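You operate a simulated robot arm through the tools that you are given. There is no shell and no other tool.

You are at the controls of a simulated two-armed robot. One attempt, no reset.

TASK
Start the filter pump, try both pots and leave the lever on the one with the lower reading.
Fine: shut both vents before starting.

It is judged by the outcome, as a careful person would: the job done as asked, and still so three seconds after it is handed in. It fails if anything else is knocked over, pushed out of place, dropped, spilled or broken.

THE ROBOT
Two 7-joint arms with fingered hands on one trunk that stands fixed in place. Base frame: the origin is at the foot of the trunk, x ahead of it, y to its left, z up. Readings come in mm, rad, newtons and seconds.
The left shoulder is at [57, 158, 1270], the right one opposite. With the tool pointing down near the work surface each hand reaches from about 340 to 820 mm from the base axis, measured 20 degrees to its own side. Payload 4 kg a hand.
The tool frame of a hand sits at the grasp point between the pads (the TCP): z along the fingers, y along the line on which they close. The tips reach 30 mm beyond it. Largest opening 104 mm; the body of the gripper starts 35 mm behind the TCP. The gripper is a hand of 4 fingers: y runs from the thumb to the fingers, the wrist lies at [-15, -104, -178] in the tool frame, and closing takes about 1.5 s.
Orientation is that of the tool frame in the base frame, as a unit quaternion [w, x, y, z]. With the fingers straight down and the wrist toward the robot, the tool's x, y and z point along [0, 1, 0], [1, 0, 0] and [0, 0, -1] of the base frame.

THE INTERFACE
- The arms move only by the tool send_rows. It takes "left_targets", "right_targets" or both (then of equal length, played together; a hand with none holds still); each is a list of rows, each a list of 7 numbers: the shift along the tool's x, y, z in m, then the turn, a rotation vector about the tool's x, y, z in rad, then the finger opening in m, from 0 to 0.104. In form: [[x, y, z, wx, wy, wz, jaw], ...]. A call has 1 to 20 rows; each row is the pose to reach, as a shift and turn from the pose commanded when the call began, along the tool's axes at that moment. Rows are played at 5 a second. More than 50 mm and 0.15 rad between two rows, or a gripper value outside its range, and nothing of the call is played. A pose out of reach is approached as far as the arm can. The call stops where the force on the tool passes 40 N (or 10 N more than at its start, if that is more) or the arm is blocked; 0.2 s more then pass. Each finger travels about 45 mm/s and halts on what it meets, pressing with about 31 N; the grip force reading is that of the motor and also rises with nothing between the fingers. The clock runs only during rows and for 0.2 s after the last one: add rows that repeat a pose to give the fingers time. It gives the time, the measured TCP pose, the force on the tool (base axes), the opening and the grip force at its end, in the units of the frame above (readings bear some noise), with the torque about the TCP (base axes, N m) and any sound that the robot's microphone picked up.
- Cameras (640 x 400 px; columns grow to the right, rows downward): "scene" is now at [121.7, 52.3, 1450.9]; the picture's right is [0.58, -0.81, -0.01], its down [-0.40, -0.28, -0.87] and it looks along [0.70, 0.51, -0.49] (base axes); focal length 296 px, centre (320, 200). "left" rides on the left gripper at [-61, -92, -130] in its tool frame; the picture's right is [-0.81, -0.28, 0.52], its down [0.53, -0.71, 0.46] and it looks along [0.24, 0.64, 0.72] (tool axes); focal length 275 px, centre (320, 200). "right" rides on the right gripper at [61, -92, -130] in its tool frame; the picture's right is [-0.81, 0.28, -0.52], its down [-0.53, -0.71, 0.45] and it looks along [-0.24, 0.64, 0.72] (tool axes); focal length 275 px, centre (320, 200).
- grab_frame(camera): a new picture of that camera. The clock stands still meanwhile.
- move_column(by): slides the trunk up (or, below 0, down) by that many mm; the arms and the scene camera ride with it, the base frame stays. It gives what a move gives, with no picture.
- preshape(shape, hand): the hand has 4 fingers and takes this shape, open, in about a second: jaw (thumb against the fingers, like two jaws); tri (thumb and two fingers); tip (a fingertip pinch); poke (one finger out to press); point (the index stretched); flat (the hand flat); cup (the hand cupped); fist (a fist). The gripper value then closes the fingers along that shape, each until it touches; the sizes above hold for jaw. It gives what a move gives, with no picture.
- pan_tilt(pan, tilt): turns the head with the scene camera to pan (to the left, within 1.396 rad either way) and tilt (down, from -0.506 to 1.204), counted from straight ahead of the robot. It gives what a move gives.
- probe_pixels(camera, pixels): there is no depth. For up to 12 entries [column, row, z] of the newest picture of that camera ("zoom" is the newest enlarged one), the place [x, y] in the base frame at which the ray of that pixel passes the height z, good to about 2 mm. The clock stands still meanwhile.
- inspect(camera, box): a new picture of the part [left, top, right, bottom] of that camera's present view, enlarged. The clock stands still meanwhile.
- finish_job(): hands the job in; it is judged then, once.

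Unless the task says otherwise, let go and move clear before handing in.

The tools are called after "Emit:" as a command line: name --argument value ..., lists and objects as JSON in quotes. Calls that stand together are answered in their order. send_rows: Moves the arms, as the interface text tells. Its arguments: {"type":"object","properties":{"left_targets":{"type":"array"},"right_targets":{"type":"array"}},"required":[]} The other tools are called the same way: move_column (by) slides the trunk up or down; preshape (shape, hand) gives the hand a shape; pan_tilt (pan, tilt) turns the head that bears the scene camera; grab_frame (camera) takes a picture; probe_pixels (camera, pixels) gives the place at which the rays of pixels pass given heights; inspect (camera, box) takes an enlarged picture of a part of a camera's view; finish_job () hands the job in.

At the start:

```text
t: 0.0
left_tcp_pos: [426.1, 484.6, 1318.9]
left_tool_rot: [0.0, 0.707, 0.707, 0.001]
left_ft_force: [0.1, 0.3, -0.7]
left_moment: [-0.02, 0.0, 0.0]
left_grip_width: 103.6
left_finger_force: 0.0
left_shape: jaw
right_tcp_pos: [451.5, 41.8, 1275.4]
right_tool_rot: [0.0, 0.707, 0.708, 0.001]
right_ft_force: [0.0, -0.1, 0.1]
right_moment: [0.02, 0.02, -0.01]
right_grip_width: 103.6
right_finger_force: 0.1
right_shape: jaw
trunk travel left (down, up): [-475.0, 32.0]
head pan, tilt: [0.625, 0.504]
```

scene: 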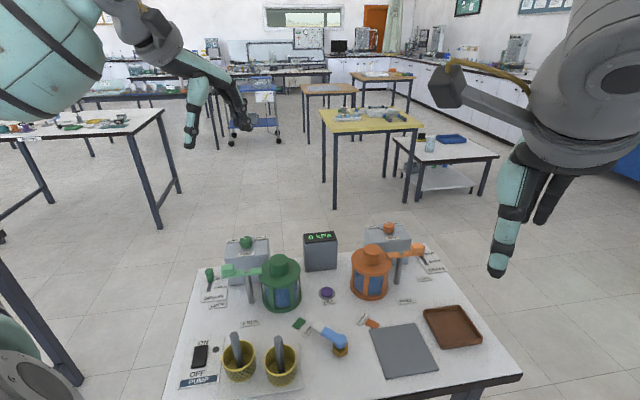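
right: 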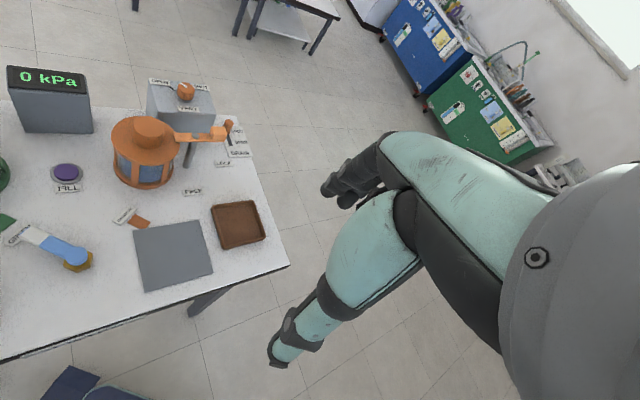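
left: 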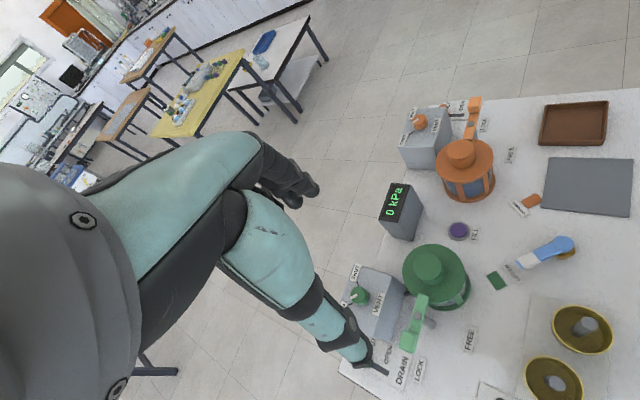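

The scene shows a table with a green pot (~280,285), an orange pot (~370,275), a gauge reading 0 kPa (~320,240), a pump switch (~200,355) and a lever (~335,340). I'll zoom in on the parts to read labels.

Emit:
inspect --camera "scene" --box '[190, 220, 350, 320]'

Emit:
inspect --camera "scene" --box '[300, 210, 460, 310]'

Emit:
inspect --camera "scene" --box '[170, 300, 400, 400]'

Emit:
inspect --camera "left" --box '[330, 230, 530, 400]'

Emit:
inspect --camera "right" --box '[90, 60, 270, 240]'

Emit:
inspect --camera "left" --box '[380, 80, 640, 280]'

```text
4.00 times, centred on (270, 270) of scene
```

zoom: 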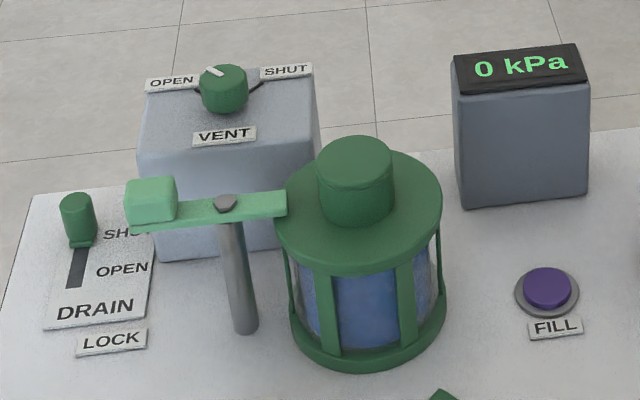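

```text
4.00 times, centred on (380, 260) of scene
```

zoom: 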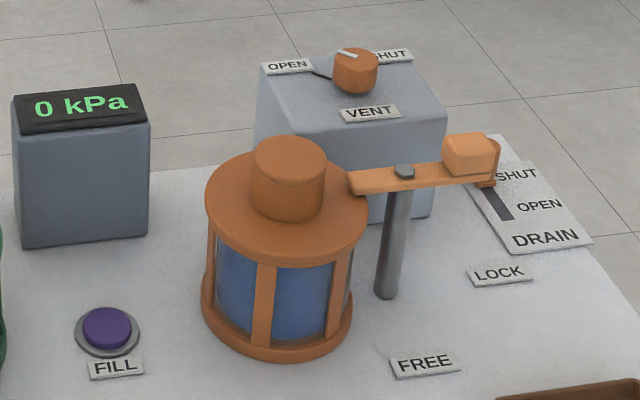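

```text
2.78 times, centred on (285, 350) of scene
```

zoom: 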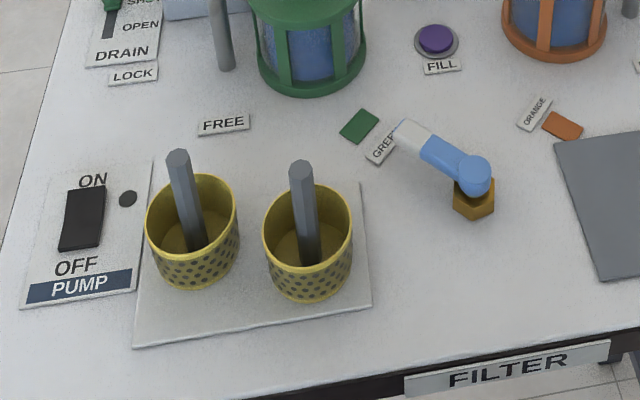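

```text
2.35 times, centred on (430, 315) of left
```

zoom: 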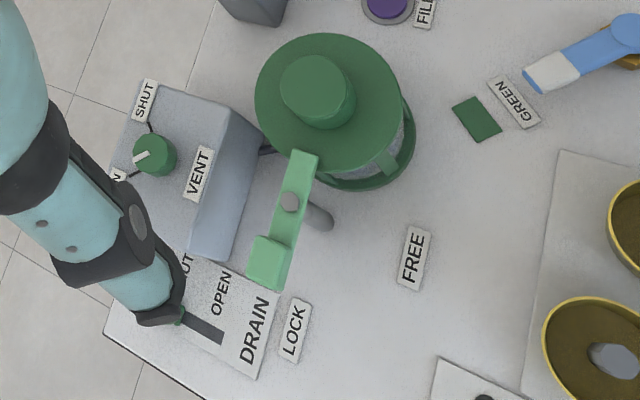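

```text
2.22 times, centred on (180, 150) of right
```

zoom: 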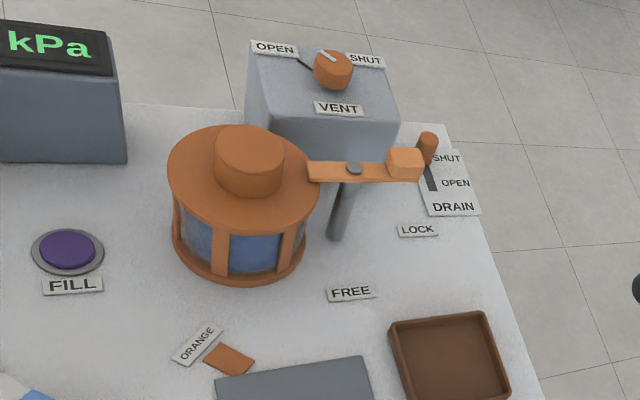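

```text
2.00 times, centred on (510, 180) of left
```

zoom: 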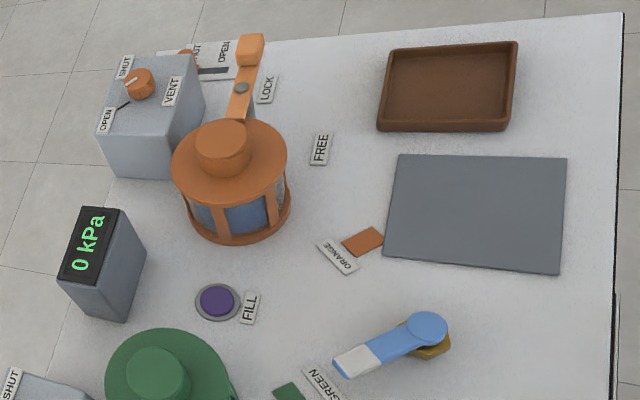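

Labels are readable: pump rocker ON/OFF, two vent knobs (OPEN/SHUT), selector lever pointing to GREEN. I need the table height, so I'll probe the same features from different cameras.

Emit:
grab_frame --camera "scene"

Emit:
grab_frame --camera "left"

Emit:
grab_frame --camera "right"

Emit:
probe_pixels --camera "scene" --pixels '[[327, 294, 700], [327, 294, 800], [327, 294, 900], [330, 302, 800], [405, 302, 800], [251, 324, 800], [340, 350, 800], [200, 356, 800]]'

Emit:
probe_pixels --camera "left" --pixels '[[458, 231, 700], [458, 231, 800], [458, 231, 900], [475, 233, 800], [510, 155, 800], [470, 339, 800]]'

Emit:
probe_pixels --camera "right" --pixels '[[66, 172, 700], [66, 172, 800], [66, 172, 900], [68, 188, 800], [191, 191, 800]]'

```text
taken
```

scene: 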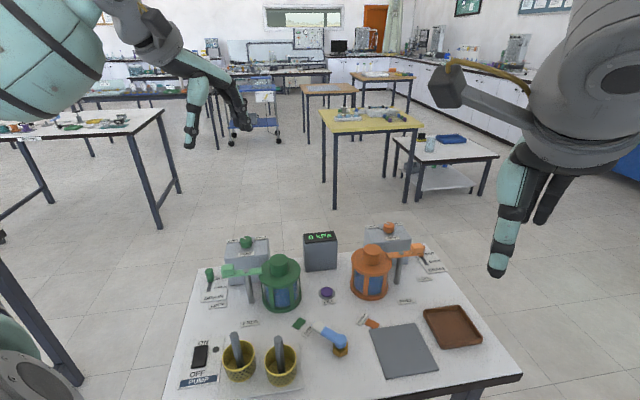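

```text
taken
```

left: 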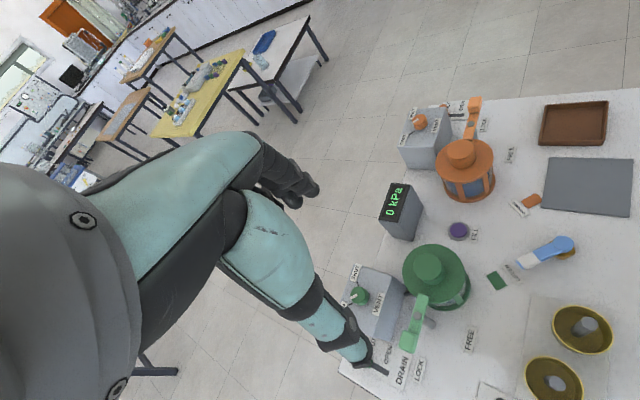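

```text
taken
```

right: 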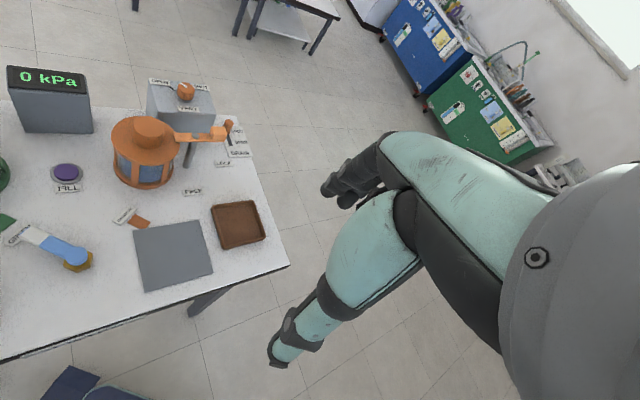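

```text
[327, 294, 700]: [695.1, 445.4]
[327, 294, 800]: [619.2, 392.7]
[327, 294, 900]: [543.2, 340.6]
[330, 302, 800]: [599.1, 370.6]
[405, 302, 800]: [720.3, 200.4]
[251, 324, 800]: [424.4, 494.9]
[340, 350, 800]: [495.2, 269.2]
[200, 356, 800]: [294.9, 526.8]
```

```text
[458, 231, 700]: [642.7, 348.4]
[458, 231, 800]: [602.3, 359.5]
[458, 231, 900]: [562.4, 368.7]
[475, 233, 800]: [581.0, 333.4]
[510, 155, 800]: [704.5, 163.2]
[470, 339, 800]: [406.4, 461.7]
```

```text
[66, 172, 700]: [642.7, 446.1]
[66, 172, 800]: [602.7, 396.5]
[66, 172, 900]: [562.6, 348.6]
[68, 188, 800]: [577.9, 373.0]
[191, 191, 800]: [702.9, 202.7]
```

The button triangulates to about z≈850, so the table is around 840. I'll triangulate other features and tilt the head down for a better view.

Emit:
probe_pixels --camera "left" --pixels '[[361, 296, 900], [361, 296, 1000], [420, 122, 900], [420, 122, 1000], [429, 262, 900], [429, 262, 1000], [567, 243, 850], [567, 243, 950], [406, 222, 850], [476, 100, 900], [476, 100, 1000]]'

Emit:
probe_pixels --camera "scene" --pixels '[[246, 241, 900], [246, 241, 1000], [388, 227, 900], [388, 227, 1000], [282, 260, 900], [282, 260, 1000], [341, 337, 850], [341, 337, 950], [320, 232, 850], [418, 249, 900], [418, 249, 1000]]'

Emit:
pan_tilt --pan 0.55 --tilt 0.85

Emit:
grab_frame --camera "scene"

```text
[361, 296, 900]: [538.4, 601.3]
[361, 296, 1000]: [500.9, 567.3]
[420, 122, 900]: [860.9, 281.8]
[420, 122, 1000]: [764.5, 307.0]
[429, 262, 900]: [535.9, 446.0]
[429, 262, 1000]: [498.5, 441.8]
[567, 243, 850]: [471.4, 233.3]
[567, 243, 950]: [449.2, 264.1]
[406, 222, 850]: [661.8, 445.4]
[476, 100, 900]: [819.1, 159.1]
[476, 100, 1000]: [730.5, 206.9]
```

```text
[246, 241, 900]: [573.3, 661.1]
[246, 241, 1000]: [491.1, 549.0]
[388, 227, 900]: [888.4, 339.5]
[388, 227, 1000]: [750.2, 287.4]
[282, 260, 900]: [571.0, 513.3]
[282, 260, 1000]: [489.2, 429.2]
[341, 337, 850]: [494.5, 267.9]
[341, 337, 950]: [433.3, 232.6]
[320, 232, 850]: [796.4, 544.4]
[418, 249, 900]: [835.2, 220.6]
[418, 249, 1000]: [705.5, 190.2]
```

```text
t: 0.8
left_tcp_pos: [413.2, 484.2, 1326.4]
left_tool_rot: [0.004, 0.707, 0.707, 0.005]
left_ft_force: [-0.1, -0.2, 0.2]
left_moment: [0.01, -0.01, -0.02]
left_grip_width: 104.0
left_finger_force: 0.0
left_shape: jaw
right_tcp_pos: [436.7, 41.8, 1282.2]
right_tool_rot: [0.005, 0.707, 0.707, 0.004]
right_ft_force: [0.5, 0.7, 0.8]
right_moment: [-0.03, -0.04, 0.0]
right_grip_width: 104.3
right_finger_force: 0.0
right_shape: jaw
trunk travel left (down, up): [-475.0, 32.0]
head pan, tilt: [0.55, 0.85]
```

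```text
taken
```

scene: 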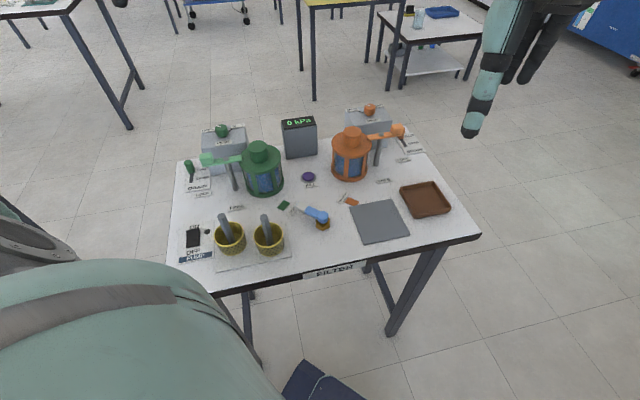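

Triangulated: green vent knob ≈(509,575,977), orange vent knob ≈(795,300,972), lever pivot ≈(460,249,905), table ≈845. I'll move the left hand above the green vent for a close view with its camera.

Emit:
send_rows --left_targets '[[0.02, 0, 0.045, 0, 0, 0, 0.104], [0.04, 0, 0.09, 0, 0, 0, 0.104], [0.06, 0, 0.135, 0, 0, 0, 0.104], [0.075, 0, 0.18, 0, 0, 0, 0.104], [0.08, 0, 0.22, 0, 0, 0, 0.104], [0.08, 0, 0.24, 0, 0, 0, 0.104], [0.08, 0, 0.24, 0, 0, 0, 0.104]]'

Emit:
grab_frame --camera "left"

Emit:
grab_frame --camera "scene"

```text
t: 2.4
left_tcp_pos: [414.7, 563.1, 1084.9]
left_tool_rot: [0.002, 0.706, 0.708, 0.005]
left_ft_force: [0.4, -0.1, -0.6]
left_moment: [-0.01, -0.03, 0.02]
left_grip_width: 103.7
left_finger_force: 0.2
left_shape: jaw
right_tcp_pos: [435.5, 42.9, 1280.9]
right_tool_rot: [0.005, 0.707, 0.707, 0.004]
right_ft_force: [-0.1, 0.2, 0.8]
right_moment: [0.0, 0.0, -0.03]
right_grip_width: 104.1
right_finger_force: 0.0
right_shape: jaw
trunk travel left (down, up): [-475.0, 32.0]
head pan, tilt: [0.55, 0.85]
```

```text
taken
```

left: 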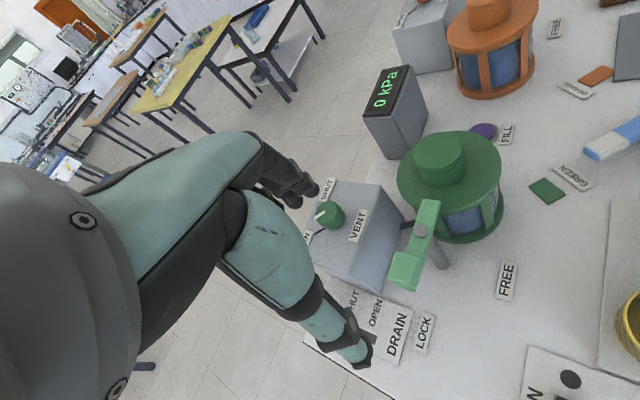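

```text
taken
```

scene: 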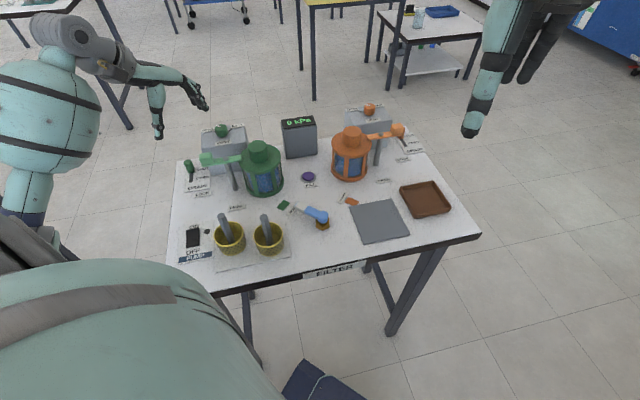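

The left camera now shows the green vent knob at about (330,214). I'll zoom to see its pointer direction.

Emit:
inspect --camera "left" --box '[280, 165, 400, 265]'

Emit:
inspect --camera "scene" --box '[180, 100, 280, 200]'

Emit:
inspect --camera "scene" --box '[320, 85, 430, 185]'

```text
4.00 times, centred on (340, 215) of left
```

zoom: 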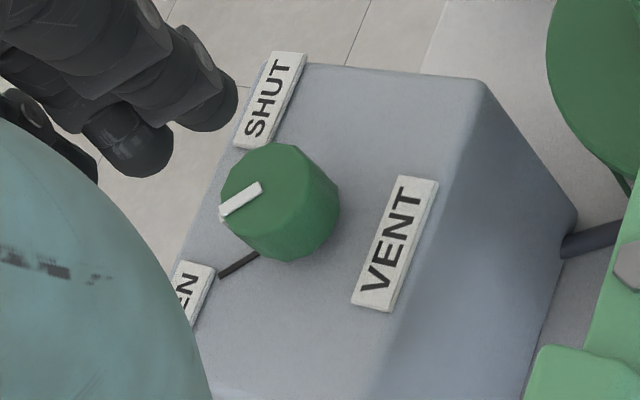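

```text
4.00 times, centred on (230, 150) of scene
```

zoom: 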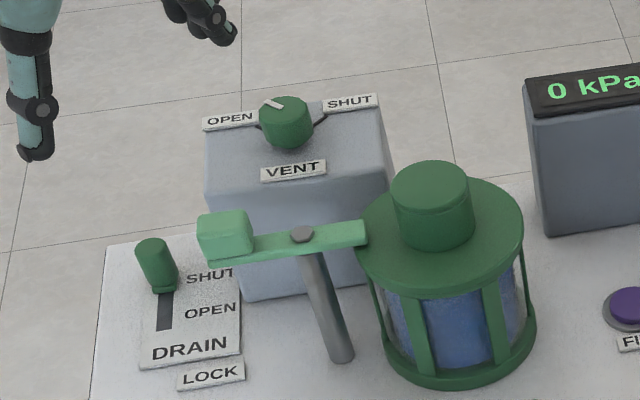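

```text
4.00 times, centred on (375, 135) of scene
```

zoom: 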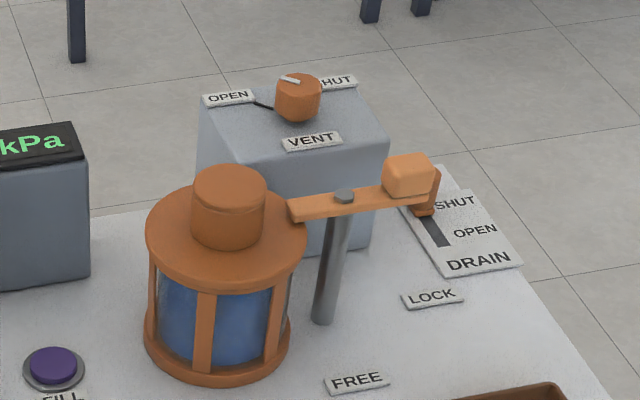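

Both pointers line up with the OPEN lines. I'll probe label geometry on the green vent box to get the turn angle.

Emit:
inspect --camera "left" --box '[280, 165, 400, 265]'

Emit:
probe_pixels --camera "zoom" --pixels '[[270, 100, 955], [195, 290, 955], [395, 243, 955], [268, 195, 978], [262, 186, 978], [221, 214, 978], [300, 255, 955], [255, 255, 952], [218, 275, 952], [345, 350, 952], [482, 82, 952]]'

Emit:
inspect --camera "scene" --box '[180, 100, 280, 200]'

Emit:
probe_pixels --camera "zoom" --pixels '[[350, 102, 955], [232, 119, 955], [293, 170, 955], [285, 108, 978], [282, 106, 978], [264, 102, 978], [208, 178, 952], [390, 160, 952]]'

```text
4.00 times, centred on (340, 215) of left
```

zoom: 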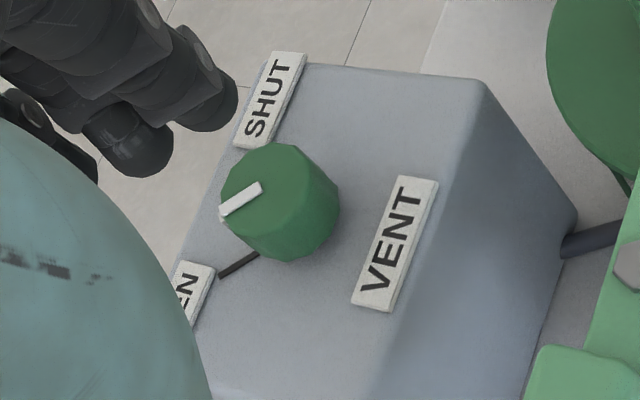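

```text
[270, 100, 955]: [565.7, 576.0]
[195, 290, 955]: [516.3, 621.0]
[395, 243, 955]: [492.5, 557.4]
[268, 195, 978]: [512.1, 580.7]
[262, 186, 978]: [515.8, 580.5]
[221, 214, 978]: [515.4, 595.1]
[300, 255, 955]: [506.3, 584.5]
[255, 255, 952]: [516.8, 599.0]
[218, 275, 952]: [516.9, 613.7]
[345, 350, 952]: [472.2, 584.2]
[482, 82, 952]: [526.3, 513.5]
```

```text
4.00 times, centred on (230, 150) of scene
```

zoom: 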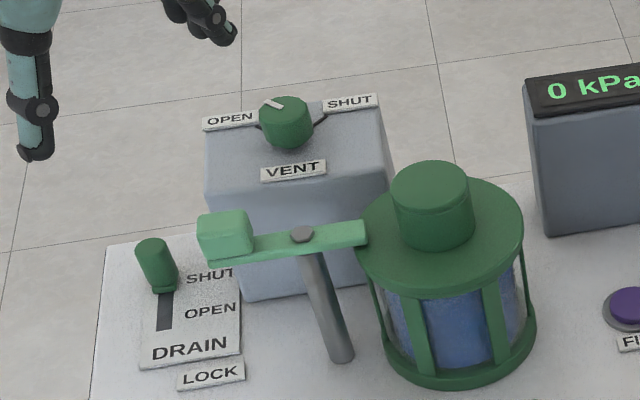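

```text
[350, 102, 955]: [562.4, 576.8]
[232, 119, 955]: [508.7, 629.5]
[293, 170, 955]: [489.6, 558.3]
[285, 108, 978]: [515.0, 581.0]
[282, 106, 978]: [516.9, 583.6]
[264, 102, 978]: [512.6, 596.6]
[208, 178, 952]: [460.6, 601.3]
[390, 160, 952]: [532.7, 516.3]
```

Geometry for green vent: knob centre ≈(513,581), pointer now along +y (OPEN), SHUT along about −6° from +x, so a clockwise turn of ~96° is needed. I'll position the left hand above the knob, pre-rotated counterclockwise by 1.5 rad, keeping high.

Emit:
send_rows --left_targets '[[0.002, 0.01, 0.0, 0, 0, -0.15, 0.1], [0.004, 0.02, 0.0, 0, 0, -0.3, 0.095], [0.006, 0.03, 0.0, 0, 0, -0.45, 0.09], [0.008, 0.04, 0.0, 0, 0, -0.6, 0.085], [0.01, 0.05, 0.0, 0, 0, -0.75, 0.08], [0.012, 0.06, 0.0, 0, 0, -0.9, 0.075], [0.014, 0.07, 0.0, 0, 0, -1.05, 0.07], [0.016, 0.08, 0.0, 0, 0, -1.2, 0.07], [0.018, 0.09, 0.0, 0, 0, -1.35, 0.07], [0.018, 0.098, 0.0, 0, 0, -1.5, 0.07], [0.018, 0.098, 0.02, 0, 0, -1.5, 0.07], [0.018, 0.098, 0.03, 0, 0, -1.5, 0.07], [0.018, 0.098, 0.03, 0, 0, -1.5, 0.07]]'

Emit:
grab_frame --camera "left"

Emit:
inspect --camera "scene" --box '[140, 60, 300, 220]'

```text
t: 5.2
left_tcp_pos: [513.1, 582.0, 1056.5]
left_tool_rot: [0.005, 0.036, 0.999, 0.001]
left_ft_force: [-0.2, 0.2, 0.1]
left_moment: [0.02, 0.0, -0.01]
left_grip_width: 70.2
left_finger_force: 0.0
left_shape: jaw
right_tcp_pos: [437.1, 41.9, 1279.8]
right_tool_rot: [0.004, 0.707, 0.707, 0.005]
right_ft_force: [-0.1, 0.3, 0.7]
right_moment: [0.01, 0.02, 0.01]
right_grip_width: 103.9
right_finger_force: 0.0
right_shape: jaw
trunk travel left (down, up): [-475.0, 32.0]
head pan, tilt: [0.55, 0.85]
```

```text
taken
```

left: 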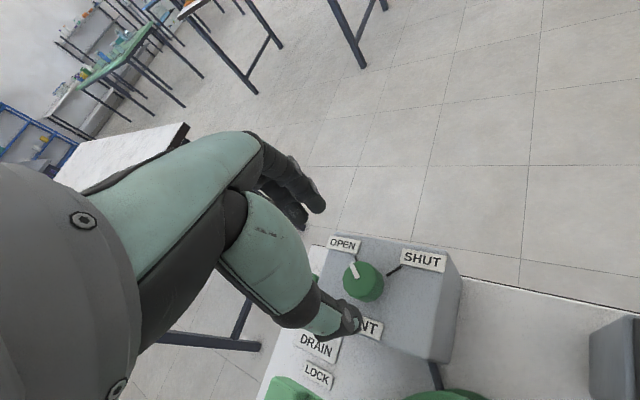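

```text
2.50 times, centred on (220, 140) of scene
```

zoom: 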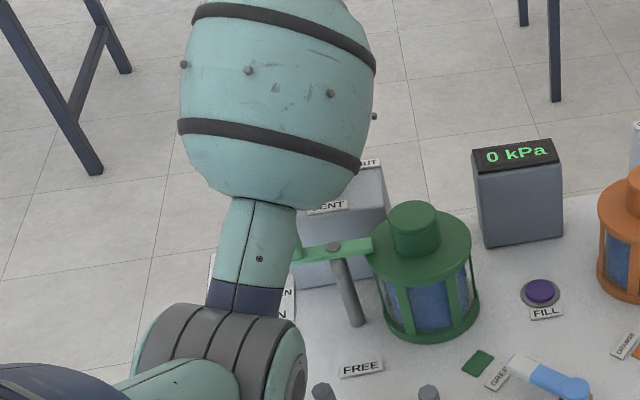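

The hand sits above the knob with the pose as commanded. I'll re-probe the knob from this close view.

Emit:
inspect --camera "left" --box '[270, 180, 470, 380]'

Emit:
probe_pixels --camera "left" --pixels '[[358, 279, 978], [353, 268, 978], [424, 260, 955], [342, 244, 955], [367, 327, 955]]'

```text
2.00 times, centred on (370, 280) of left
```

zoom: 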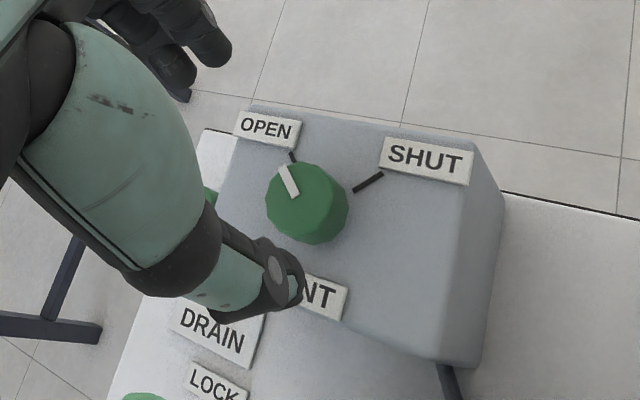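

```text
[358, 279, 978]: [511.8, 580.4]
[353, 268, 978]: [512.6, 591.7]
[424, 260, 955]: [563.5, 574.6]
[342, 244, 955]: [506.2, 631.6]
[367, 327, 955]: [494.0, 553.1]
```

Knob centre confirmed at (512,580.5), under the TCP. I'll descend so the fingertips sit near z≈960, then close on the knob.

Emit:
send_rows --left_targets '[[0, 0, 0.02, 0, 0, 0, 0.07], [0, 0, 0.04, 0, 0, 0, 0.07], [0, 0, 0.055, 0, 0, 0, 0.07], [0, 0, 0.066, 0, 0, 0, 0.07], [0, 0, 0.066, 0, 0, 0, 0.07], [0, 0, 0.066, 0, 0, 0, 0.05], [0, 0, 0.066, 0, 0, 0, 0.03], [0, 0, 0.066, 0, 0, 0, 0.02], [0, 0, 0.066, 0, 0, 0, 0.02], [0, 0, 0.066, 0, 0, 0, 0.02], [0, 0, 0.066, 0, 0, 0, 0.02]]'

Emit:
inspect --camera "left" --box '[220, 150, 470, 380]'

```text
t: 7.6
left_tcp_pos: [513.4, 582.4, 989.1]
left_tool_rot: [0.006, 0.035, 0.999, 0.001]
left_ft_force: [-0.2, -4.4, 0.4]
left_moment: [-0.13, -0.01, 0.01]
left_grip_width: 20.9
left_finger_force: 0.0
left_shape: jaw
right_tcp_pos: [436.9, 41.8, 1281.7]
right_tool_rot: [0.004, 0.707, 0.707, 0.004]
right_ft_force: [-0.4, 0.1, 0.3]
right_moment: [0.04, 0.0, 0.02]
right_grip_width: 104.0
right_finger_force: 0.1
right_shape: jaw
trunk travel left (down, up): [-475.0, 32.0]
head pan, tilt: [0.55, 0.85]
```

```text
1.74 times, centred on (345, 265) of left
```

zoom: 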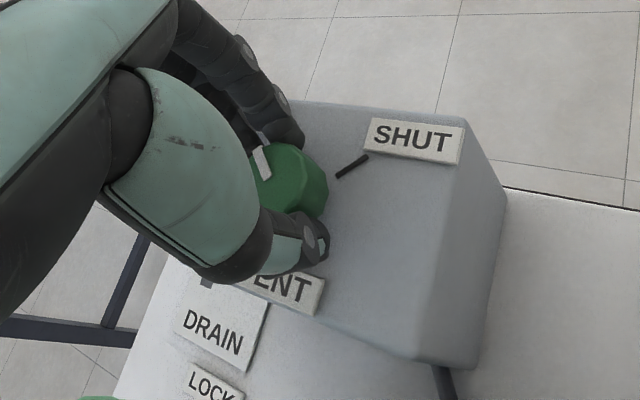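

The thumb and fingers straddle the knob, but the finger force reads 0, so I'll close further for a firm grip.

Emit:
send_rows --left_targets '[[0, 0, 0, 0, 0, 0, 0.01], [0, 0, 0, 0, 0, 0, 0.0], [0, 0, 0, 0, 0, 0, 0.0], [0, 0, 0, 0, 0, 0, 0.0], [0, 0, 0, 0, 0, 0, 0.0]]'

Emit:
inspect --camera "left" --box '[220, 150, 470, 380]'

```text
t: 8.8
left_tcp_pos: [513.3, 581.3, 989.6]
left_tool_rot: [0.006, 0.036, 0.999, 0.001]
left_ft_force: [0.5, -6.6, -2.8]
left_moment: [-0.19, -0.02, 0.03]
left_grip_width: 20.0
left_finger_force: 30.7
left_shape: jaw
right_tcp_pos: [436.1, 41.9, 1281.4]
right_tool_rot: [0.005, 0.707, 0.707, 0.003]
right_ft_force: [0.9, -0.5, 0.1]
right_moment: [0.01, -0.01, 0.01]
right_grip_width: 104.0
right_finger_force: 0.1
right_shape: jaw
trunk travel left (down, up): [-475.0, 32.0]
head pan, tilt: [0.55, 0.85]
```

```text
1.74 times, centred on (345, 265) of left
```

zoom: 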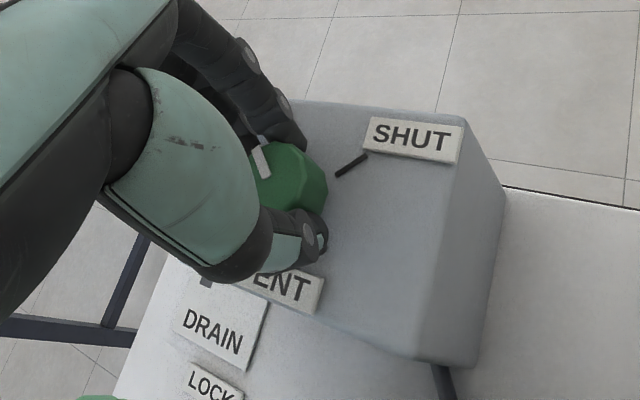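

It's now gripped at 20 mm with ~31 N. I'll rotate clockwise (positive tool z) partway and check that the knob follows.

Emit:
send_rows --left_targets '[[0, 0, 0, 0, 0, 0.1, 0.0], [0, 0, 0, 0, 0, 0.2, 0.0], [0, 0, 0, 0, 0, 0.3, 0.0], [0, 0, 0, 0, 0, 0.4, 0.0], [0, 0, 0, 0, 0, 0.5, 0.0]]'

Emit:
grab_frame --camera "left"

Emit:
inspect --camera "left" --box '[220, 150, 470, 380]'

```text
t: 10.0
left_tcp_pos: [513.5, 581.6, 990.3]
left_tool_rot: [0.006, 0.283, 0.959, 0.003]
left_ft_force: [0.8, -5.9, -1.2]
left_moment: [-0.14, 0.0, -0.02]
left_grip_width: 20.0
left_finger_force: 31.1
left_shape: jaw
right_tcp_pos: [436.4, 40.7, 1279.8]
right_tool_rot: [0.004, 0.706, 0.708, 0.005]
right_ft_force: [-0.1, -0.1, -0.6]
right_moment: [0.0, -0.01, 0.0]
right_grip_width: 103.9
right_finger_force: 0.0
right_shape: jaw
trunk travel left (down, up): [-475.0, 32.0]
head pan, tilt: [0.55, 0.85]
```

```text
taken
```

left: 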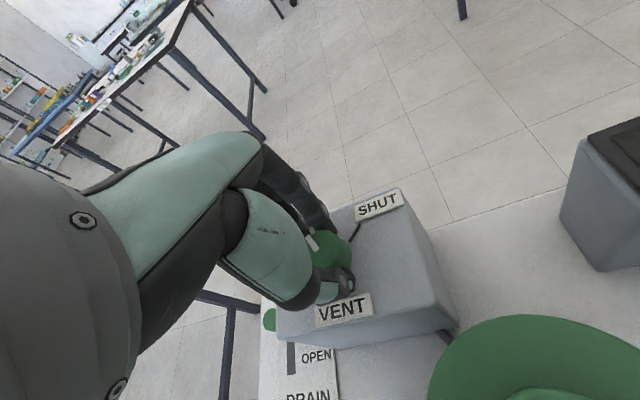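

```text
1.74 times, centred on (345, 265) of left
```

zoom: 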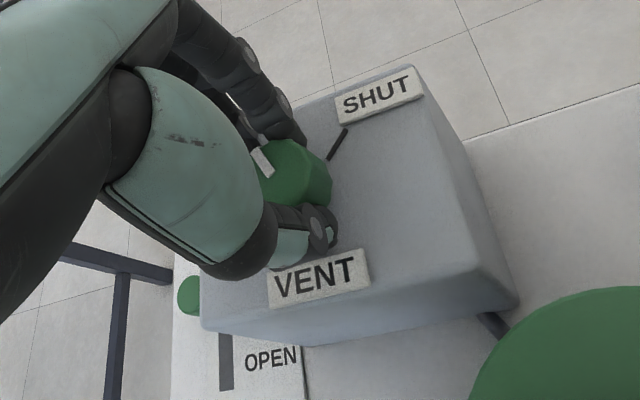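

The mark keeps its position relative to the hand (still at ~(262,163) in the zoom), so the knob is turning along. I continue to ~96° total.

Emit:
send_rows --left_targets '[[0, 0, 0, 0, 0, 0.1, 0.0], [0, 0, 0, 0, 0, 0.2, 0.0], [0, 0, 0, 0, 0, 0.3, 0.0], [0, 0, 0, 0, 0, 0.4, 0.0], [0, 0, 0, 0, 0, 0.5, 0.0], [0, 0, 0, 0, 0, 0.6, 0.0], [0, 0, 0, 0, 0, 0.7, 0.0], [0, 0, 0, 0, 0, 0.8, 0.0], [0, 0, 0, 0, 0, 0.9, 0.0], [0, 0, 0, 0, 0, 1.0, 0.0]]'

Emit:
grab_frame --camera "left"

Emit:
inspect --camera "left" --box '[220, 150, 470, 380]'

Emit:
inspect --camera "scene" --box '[140, 60, 300, 220]'

```text
t: 12.2
left_tcp_pos: [512.2, 581.4, 990.9]
left_tool_rot: [0.003, 0.708, 0.706, 0.005]
left_ft_force: [-0.3, -8.4, -2.0]
left_moment: [-0.14, -0.12, 0.04]
left_grip_width: 19.3
left_finger_force: 30.5
left_shape: jaw
right_tcp_pos: [437.2, 42.1, 1280.6]
right_tool_rot: [0.005, 0.707, 0.707, 0.004]
right_ft_force: [0.5, 0.1, 0.8]
right_moment: [0.03, 0.0, -0.01]
right_grip_width: 103.9
right_finger_force: 0.0
right_shape: jaw
trunk travel left (down, up): [-475.0, 32.0]
head pan, tilt: [0.55, 0.85]
```

```text
taken
```

left: 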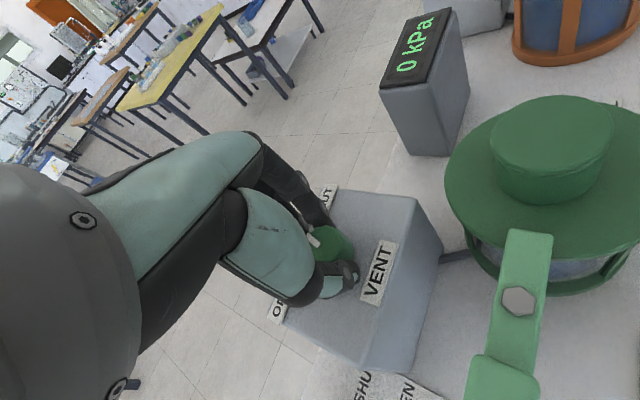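

```text
1.74 times, centred on (345, 265) of left
```

zoom: 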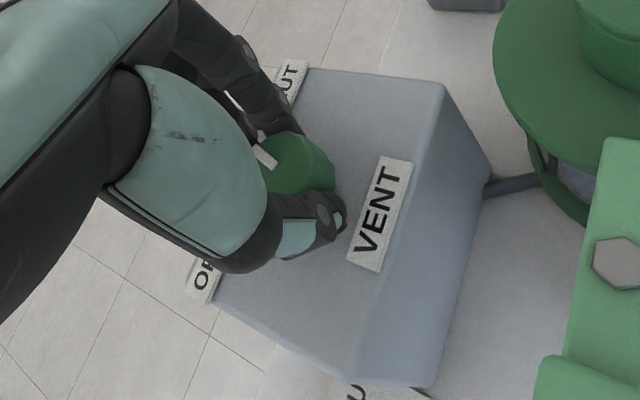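

```text
2.50 times, centred on (220, 140) of scene
```

zoom: 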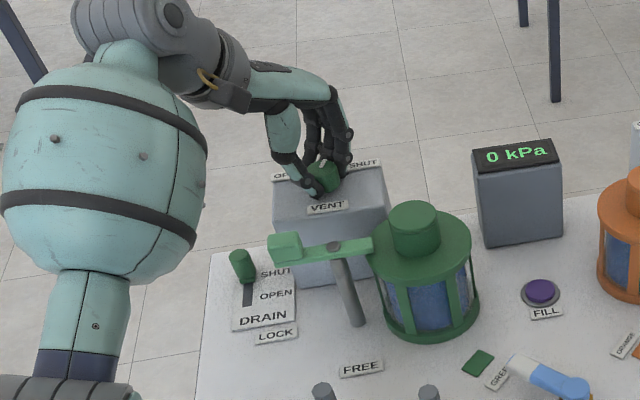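

About 86° turned. I'll add 0.2 rad more, then open and lift to check the pointer.

Emit:
send_rows --left_targets '[[0, 0, 0, 0, 0, 0.1, 0.0], [0, 0, 0, 0, 0, 0.2, 0.0], [0, 0, 0, 0, 0, 0.2, 0.0]]'

Emit:
send_rows --left_targets '[[0, 0, 0, 0, 0, 0, 0.03], [0, 0, 0, 0, 0, 0, 0.05], [0, 0, 0, 0, 0, 0, 0.07], [0, 0, 0, 0, 0, 0, 0.07], [0, 0, 0, 0, 0, 0, 0.07], [0, 0, -0.02, 0, 0, 0, 0.07], [0, 0, -0.05, 0, 0, 0, 0.07], [0, 0, -0.08, 0, 0, 0, 0.07], [0, 0, -0.08, 0, 0, 0, 0.07]]'

Emit:
inspect --camera "left" --box '[250, 150, 450, 350]'

Emit:
inspect --camera "scene" --box '[140, 60, 300, 220]'

```text
t: 13.0
left_tcp_pos: [514.0, 583.9, 991.4]
left_tool_rot: [0.003, 0.775, 0.633, 0.006]
left_ft_force: [1.9, -6.1, 0.1]
left_moment: [-0.14, -0.13, 0.02]
left_grip_width: 19.2
left_finger_force: 30.9
left_shape: jaw
right_tcp_pos: [435.9, 41.3, 1281.9]
right_tool_rot: [0.004, 0.707, 0.707, 0.005]
right_ft_force: [-0.1, -0.1, 0.3]
right_moment: [0.03, -0.02, 0.01]
right_grip_width: 104.1
right_finger_force: 0.1
right_shape: jaw
trunk travel left (down, up): [-475.0, 32.0]
head pan, tilt: [0.55, 0.85]
```

```text
t: 15.0
left_tcp_pos: [512.4, 581.7, 1071.8]
left_tool_rot: [0.002, 0.774, 0.633, 0.004]
left_ft_force: [0.7, -0.1, -0.2]
left_moment: [0.01, 0.02, 0.0]
left_grip_width: 69.8
left_finger_force: 0.1
left_shape: jaw
right_tcp_pos: [435.2, 42.6, 1282.1]
right_tool_rot: [0.005, 0.707, 0.707, 0.004]
right_ft_force: [-0.4, 0.7, 0.4]
right_moment: [-0.01, -0.02, 0.01]
right_grip_width: 103.9
right_finger_force: 0.0
right_shape: jaw
trunk travel left (down, up): [-475.0, 32.0]
head pan, tilt: [0.55, 0.85]
```

```text
2.00 times, centred on (350, 250) of left
```

zoom: 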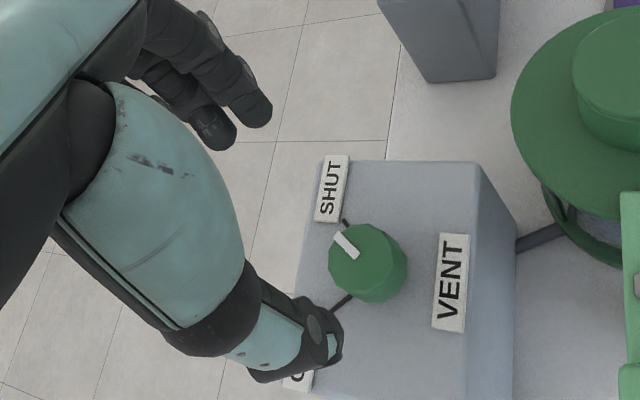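

```text
2.50 times, centred on (220, 140) of scene
```

zoom: 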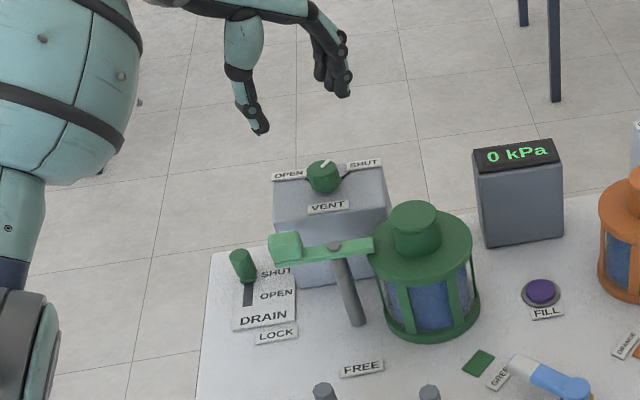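

The pointer now seems near the SHUT line. I'll measure its angle.

Emit:
inspect --camera "left" --box '[300, 210, 400, 310]'

Emit:
probe_pixels --camera "left" --pixels '[[427, 277, 978], [418, 267, 978], [434, 281, 978]]'

```text
4.00 times, centred on (350, 260) of left
```

zoom: 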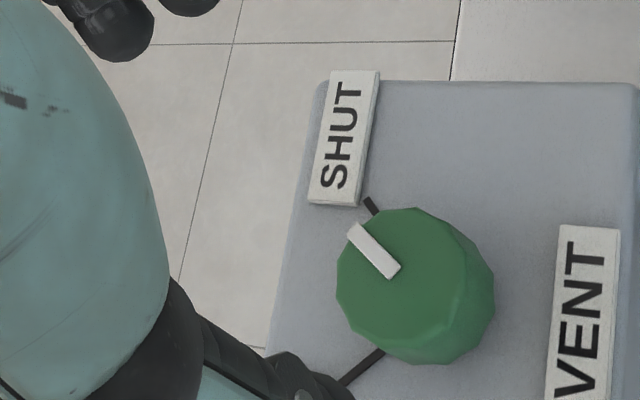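

```text
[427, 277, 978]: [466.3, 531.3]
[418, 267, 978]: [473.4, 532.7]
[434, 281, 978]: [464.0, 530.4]
```

Emit:
probe_pixels --camera "zoom" --pixels '[[394, 271, 978], [354, 230, 978], [400, 280, 978], [366, 200, 952], [376, 213, 952], [380, 350, 952], [343, 383, 952], [342, 140, 955], [590, 320, 955]]'

```text
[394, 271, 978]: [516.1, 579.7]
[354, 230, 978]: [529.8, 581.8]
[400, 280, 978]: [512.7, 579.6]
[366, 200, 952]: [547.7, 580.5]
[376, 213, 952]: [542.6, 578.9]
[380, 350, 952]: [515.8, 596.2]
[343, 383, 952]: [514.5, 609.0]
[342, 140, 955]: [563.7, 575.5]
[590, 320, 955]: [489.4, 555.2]
```

Pointer is at about +8° whereas the SHUT line is ≈0°, so it's slightly short. I'll regrip and turn ~0.2 rad more, then re-check.

Emit:
send_rows --left_targets '[[0, 0, 0.03, 0, 0, 0, 0.07], [0, 0, 0.06, 0, 0, 0, 0.07], [0, 0, 0.08, 0, 0, 0, 0.07], [0, 0, 0.08, 0, 0, 0, 0.05], [0, 0, 0.08, 0, 0, 0, 0.03], [0, 0, 0.08, 0, 0, 0, 0.01], [0, 0, 0.08, 0, 0, 0, 0.0], [0, 0, 0.08, 0, 0, 0, 0.0], [0, 0, 0.08, 0, 0, 0, 0.0], [0, 0, 0.08, 0, 0, 0, 0.0], [0, 0, 0.08, 0, 0, 0.1, 0.0], [0, 0, 0.08, 0, 0, 0.2, 0.0], [0, 0, 0.08, 0, 0, 0.2, 0.0]]'

Emit:
inspect --camera "left" --box '[250, 150, 450, 350]'

Emit:
send_rows --left_targets '[[0, 0, 0, 0, 0, 0, 0.03], [0, 0, 0, 0, 0, 0, 0.05], [0, 0, 0, 0, 0, 0, 0.07], [0, 0, 0, 0, 0, 0, 0.07], [0, 0, 0, 0, 0, 0, 0.07], [0, 0, -0.02, 0, 0, 0, 0.07], [0, 0, -0.05, 0, 0, 0, 0.07], [0, 0, -0.08, 0, 0, 0, 0.07], [0, 0, -0.08, 0, 0, 0, 0.07]]'

Emit:
inspect --camera "left" --box '[300, 200, 400, 300]'

```text
t: 17.8
left_tcp_pos: [514.1, 582.8, 989.8]
left_tool_rot: [0.003, 0.834, 0.552, 0.005]
left_ft_force: [-1.2, 6.4, -2.3]
left_moment: [0.17, -0.03, 0.12]
left_grip_width: 20.3
left_finger_force: 30.8
left_shape: jaw
right_tcp_pos: [436.0, 43.9, 1282.2]
right_tool_rot: [0.005, 0.707, 0.707, 0.004]
right_ft_force: [-0.3, -0.3, -0.1]
right_moment: [0.0, 0.01, 0.0]
right_grip_width: 103.9
right_finger_force: 0.1
right_shape: jaw
trunk travel left (down, up): [-475.0, 32.0]
head pan, tilt: [0.55, 0.85]
```

```text
2.00 times, centred on (350, 250) of left
```

zoom: 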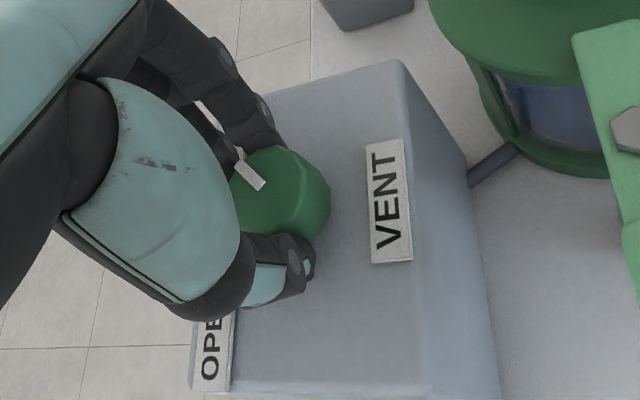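

```text
t: 19.8
left_tcp_pos: [514.1, 582.6, 1072.8]
left_tool_rot: [0.003, 0.834, 0.552, 0.005]
left_ft_force: [-0.6, 0.4, -0.2]
left_moment: [-0.01, -0.03, -0.01]
left_grip_width: 69.5
left_finger_force: 0.0
left_shape: jaw
right_tcp_pos: [435.6, 43.2, 1281.4]
right_tool_rot: [0.005, 0.707, 0.707, 0.004]
right_ft_force: [-0.8, -0.1, 0.0]
right_moment: [0.0, 0.0, 0.0]
right_grip_width: 104.0
right_finger_force: 0.1
right_shape: jaw
trunk travel left (down, up): [-475.0, 32.0]
head pan, tilt: [0.55, 0.85]
```

```text
4.00 times, centred on (350, 250) of left
```

zoom: 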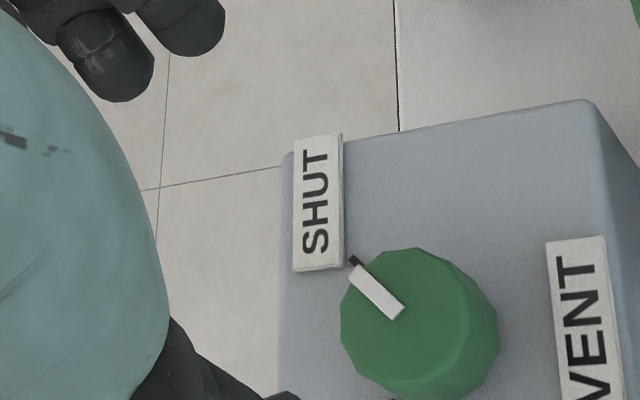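

Emit:
probe_pixels --camera "zoom" --pixels '[[398, 312, 978], [355, 271, 978], [404, 318, 978], [352, 259, 952], [360, 268, 952]]'

Emit:
inspect --camera "scene" --box '[185, 110, 255, 180]'

```text
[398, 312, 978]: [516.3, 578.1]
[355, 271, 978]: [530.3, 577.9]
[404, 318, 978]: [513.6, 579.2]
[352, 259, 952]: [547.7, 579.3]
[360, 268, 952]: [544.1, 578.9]
```

```text
5.71 times, centred on (220, 145) of scene
```

zoom: 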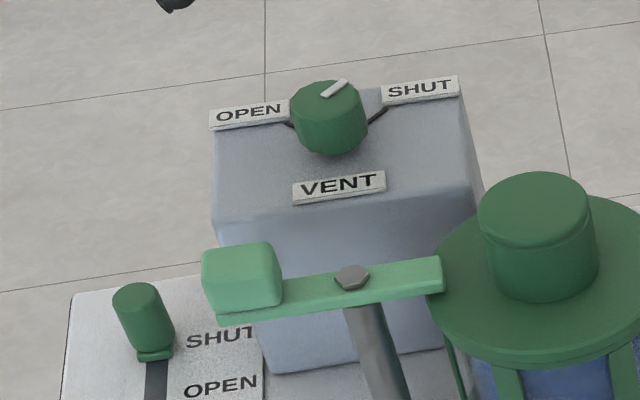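

The green vent pointer now aligns with the SHUT line (≈−1°). Next I'll lift and carry the left hand high over to view the orange vent.

Emit:
send_rows --left_targets '[[0, 0, -0.03, 0, 0, -0.13, 0.07], [0, 0, -0.06, 0, 0, -0.26, 0.07], [0, 0, -0.09, 0, 0, -0.4, 0.07], [-0.025, 0.035, -0.09, 0, 0, -0.4, 0.07], [-0.05, 0.07, -0.09, 0, 0, -0.4, 0.07], [-0.075, 0.105, -0.09, 0, 0, -0.4, 0.07], [-0.1, 0.14, -0.09, 0, 0, -0.4, 0.07], [-0.125, 0.175, -0.09, 0, 0, -0.4, 0.07], [-0.15, 0.21, -0.09, 0, 0, -0.4, 0.07], [-0.175, 0.246, -0.09, 0, 0, -0.4, 0.07], [-0.199, 0.281, -0.09, 0, 0, -0.4, 0.07], [-0.199, 0.281, -0.09, 0, 0, -0.4, 0.07]]'

Emit:
grab_frame --camera "left"

Emit:
grab_frame --camera "scene"

```text
t: 22.4
left_tcp_pos: [692.6, 287.8, 1162.0]
left_tool_rot: [0.004, 0.707, 0.708, 0.005]
left_ft_force: [-1.4, -0.2, -0.3]
left_moment: [-0.01, 0.02, 0.0]
left_grip_width: 69.6
left_finger_force: 0.1
left_shape: jaw
right_tcp_pos: [435.9, 43.1, 1281.3]
right_tool_rot: [0.005, 0.707, 0.707, 0.004]
right_ft_force: [-0.4, -0.3, 0.2]
right_moment: [-0.01, -0.01, 0.01]
right_grip_width: 104.1
right_finger_force: 0.1
right_shape: jaw
trunk travel left (down, up): [-475.0, 32.0]
head pan, tilt: [0.55, 0.85]
```

```text
taken
```

left: 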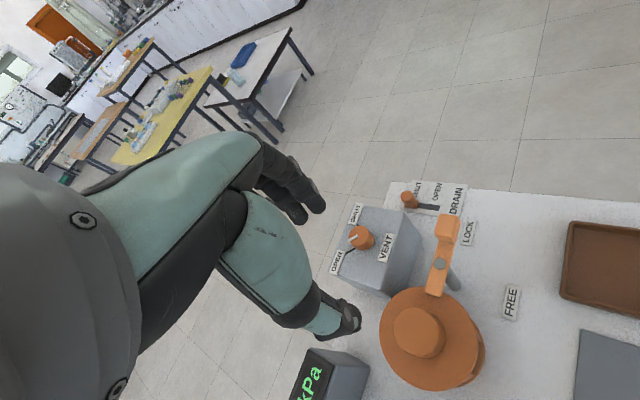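

```text
taken
```

scene: 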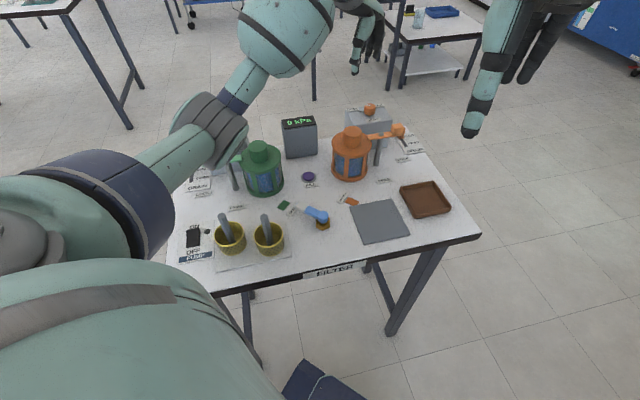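

Emit:
inspect --camera "left" --box '[310, 180, 430, 300]'

Emit:
probe_pixels --camera "left" --pixels '[[360, 236, 978], [360, 236, 960], [354, 214, 955], [337, 261, 955], [386, 247, 955], [410, 197, 890], [446, 228, 930], [440, 264, 930], [418, 330, 982], [352, 355, 980]]'

Emit:
inspect --camera "scene" --box '[335, 90, 415, 170]'

Emit:
probe_pixels --camera "scene" --pixels '[[370, 107, 978], [370, 107, 960], [352, 134, 982], [399, 131, 930]]'

```text
3.33 times, centred on (370, 240) of left
```

zoom: 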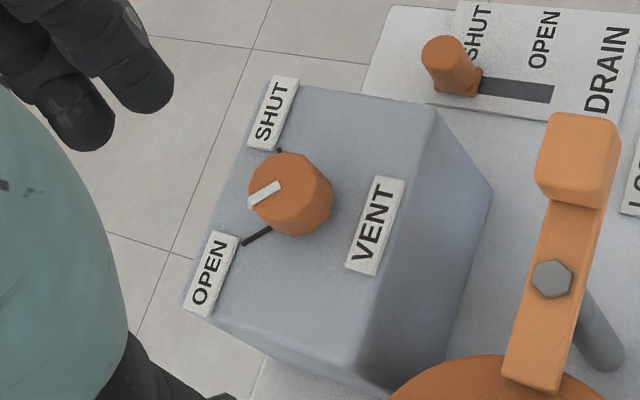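

```text
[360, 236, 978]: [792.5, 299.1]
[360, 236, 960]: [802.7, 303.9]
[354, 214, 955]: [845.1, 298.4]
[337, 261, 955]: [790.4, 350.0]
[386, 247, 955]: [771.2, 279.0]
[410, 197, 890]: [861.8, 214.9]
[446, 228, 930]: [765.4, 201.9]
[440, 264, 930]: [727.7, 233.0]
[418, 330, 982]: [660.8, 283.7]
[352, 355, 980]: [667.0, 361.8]
```

```text
5.00 times, centred on (375, 130) of scene
```

zoom: 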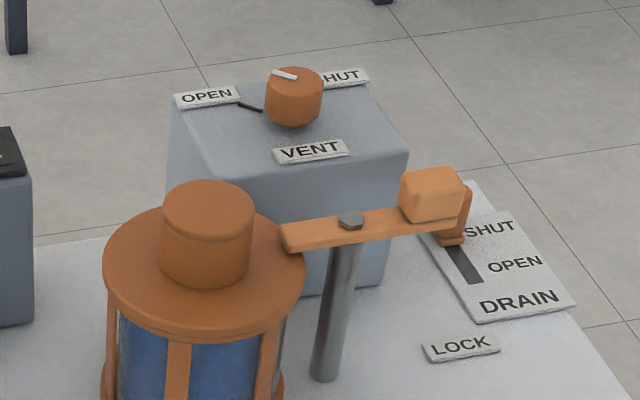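

```text
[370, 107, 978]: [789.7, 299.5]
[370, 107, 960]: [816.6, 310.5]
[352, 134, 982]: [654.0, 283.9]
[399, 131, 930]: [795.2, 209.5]
```

The orange vent has the same layout: knob ≈(792,299.5,978), pointer on OPEN, SHUT along +x. This is near the reach limit, so I'll first move above it with yaw −0.65 and see whether the arm attains the pose.

Emit:
send_rows --left_targets '[[0.002, 0.02, 0.02, 0, 0, -0.13, 0.07], [0.004, 0.04, 0.04, 0, 0, -0.26, 0.07], [0.007, 0.06, 0.06, 0, 0, -0.39, 0.07], [0.009, 0.08, 0.08, 0, 0, -0.52, 0.07], [0.0117, 0.0994, 0.1, 0, 0, -0.65, 0.07], [0.0117, 0.0994, 0.1, 0, 0, -0.65, 0.07], [0.0117, 0.0994, 0.1, 0, 0, -0.65, 0.07]]'

```text
t: 23.7
left_tcp_pos: [787.8, 303.6, 1073.2]
left_tool_rot: [0.009, 0.447, 0.895, 0.006]
left_ft_force: [1.1, -1.4, 0.5]
left_moment: [0.0, 0.02, -0.02]
left_grip_width: 69.9
left_finger_force: 0.1
left_shape: jaw
right_tcp_pos: [419.2, 42.5, 1286.6]
right_tool_rot: [0.01, 0.707, 0.707, 0.009]
right_ft_force: [0.0, -0.2, -0.1]
right_moment: [0.04, -0.01, 0.0]
right_grip_width: 104.1
right_finger_force: 0.0
right_shape: jaw
trunk travel left (down, up): [-475.0, 32.0]
head pan, tilt: [0.55, 0.85]
stopped in row 6 (left hand): the arm was blocked; the commanded pose is now the measured one
```

The arm stopped at its reach limit (787.8,303.6,1073). I'll tilt the fingers slightly forward (0.2 rad) to gain wrist reach, correct the position, and check that it is attained.

Emit:
send_rows --left_targets '[[0, -0.005, 0, -0.1, 0, 0, 0.06], [0, -0.005, 0, -0.2, 0, 0, 0.06], [-0.006, 0.001, 0.008, -0.2, 0, 0, 0.06], [-0.006, 0.001, 0.008, -0.2, 0, 0, 0.06]]'

```text
t: 24.1
left_tcp_pos: [772.5, 300.0, 1083.2]
left_tool_rot: [0.024, 0.444, 0.895, 0.028]
left_ft_force: [-0.6, -0.4, 0.6]
left_moment: [0.02, 0.01, 0.01]
left_grip_width: 59.9
left_finger_force: 0.0
left_shape: jaw
right_tcp_pos: [402.6, 42.0, 1293.1]
right_tool_rot: [0.016, 0.706, 0.708, 0.013]
right_ft_force: [0.2, 0.2, -0.8]
right_moment: [0.02, -0.03, 0.01]
right_grip_width: 104.0
right_finger_force: 0.1
right_shape: jaw
trunk travel left (down, up): [-475.0, 32.0]
head pan, tilt: [0.55, 0.85]
stopped in row 1 (left hand): the arm was blocked; the commanded pose is now the measured one
```

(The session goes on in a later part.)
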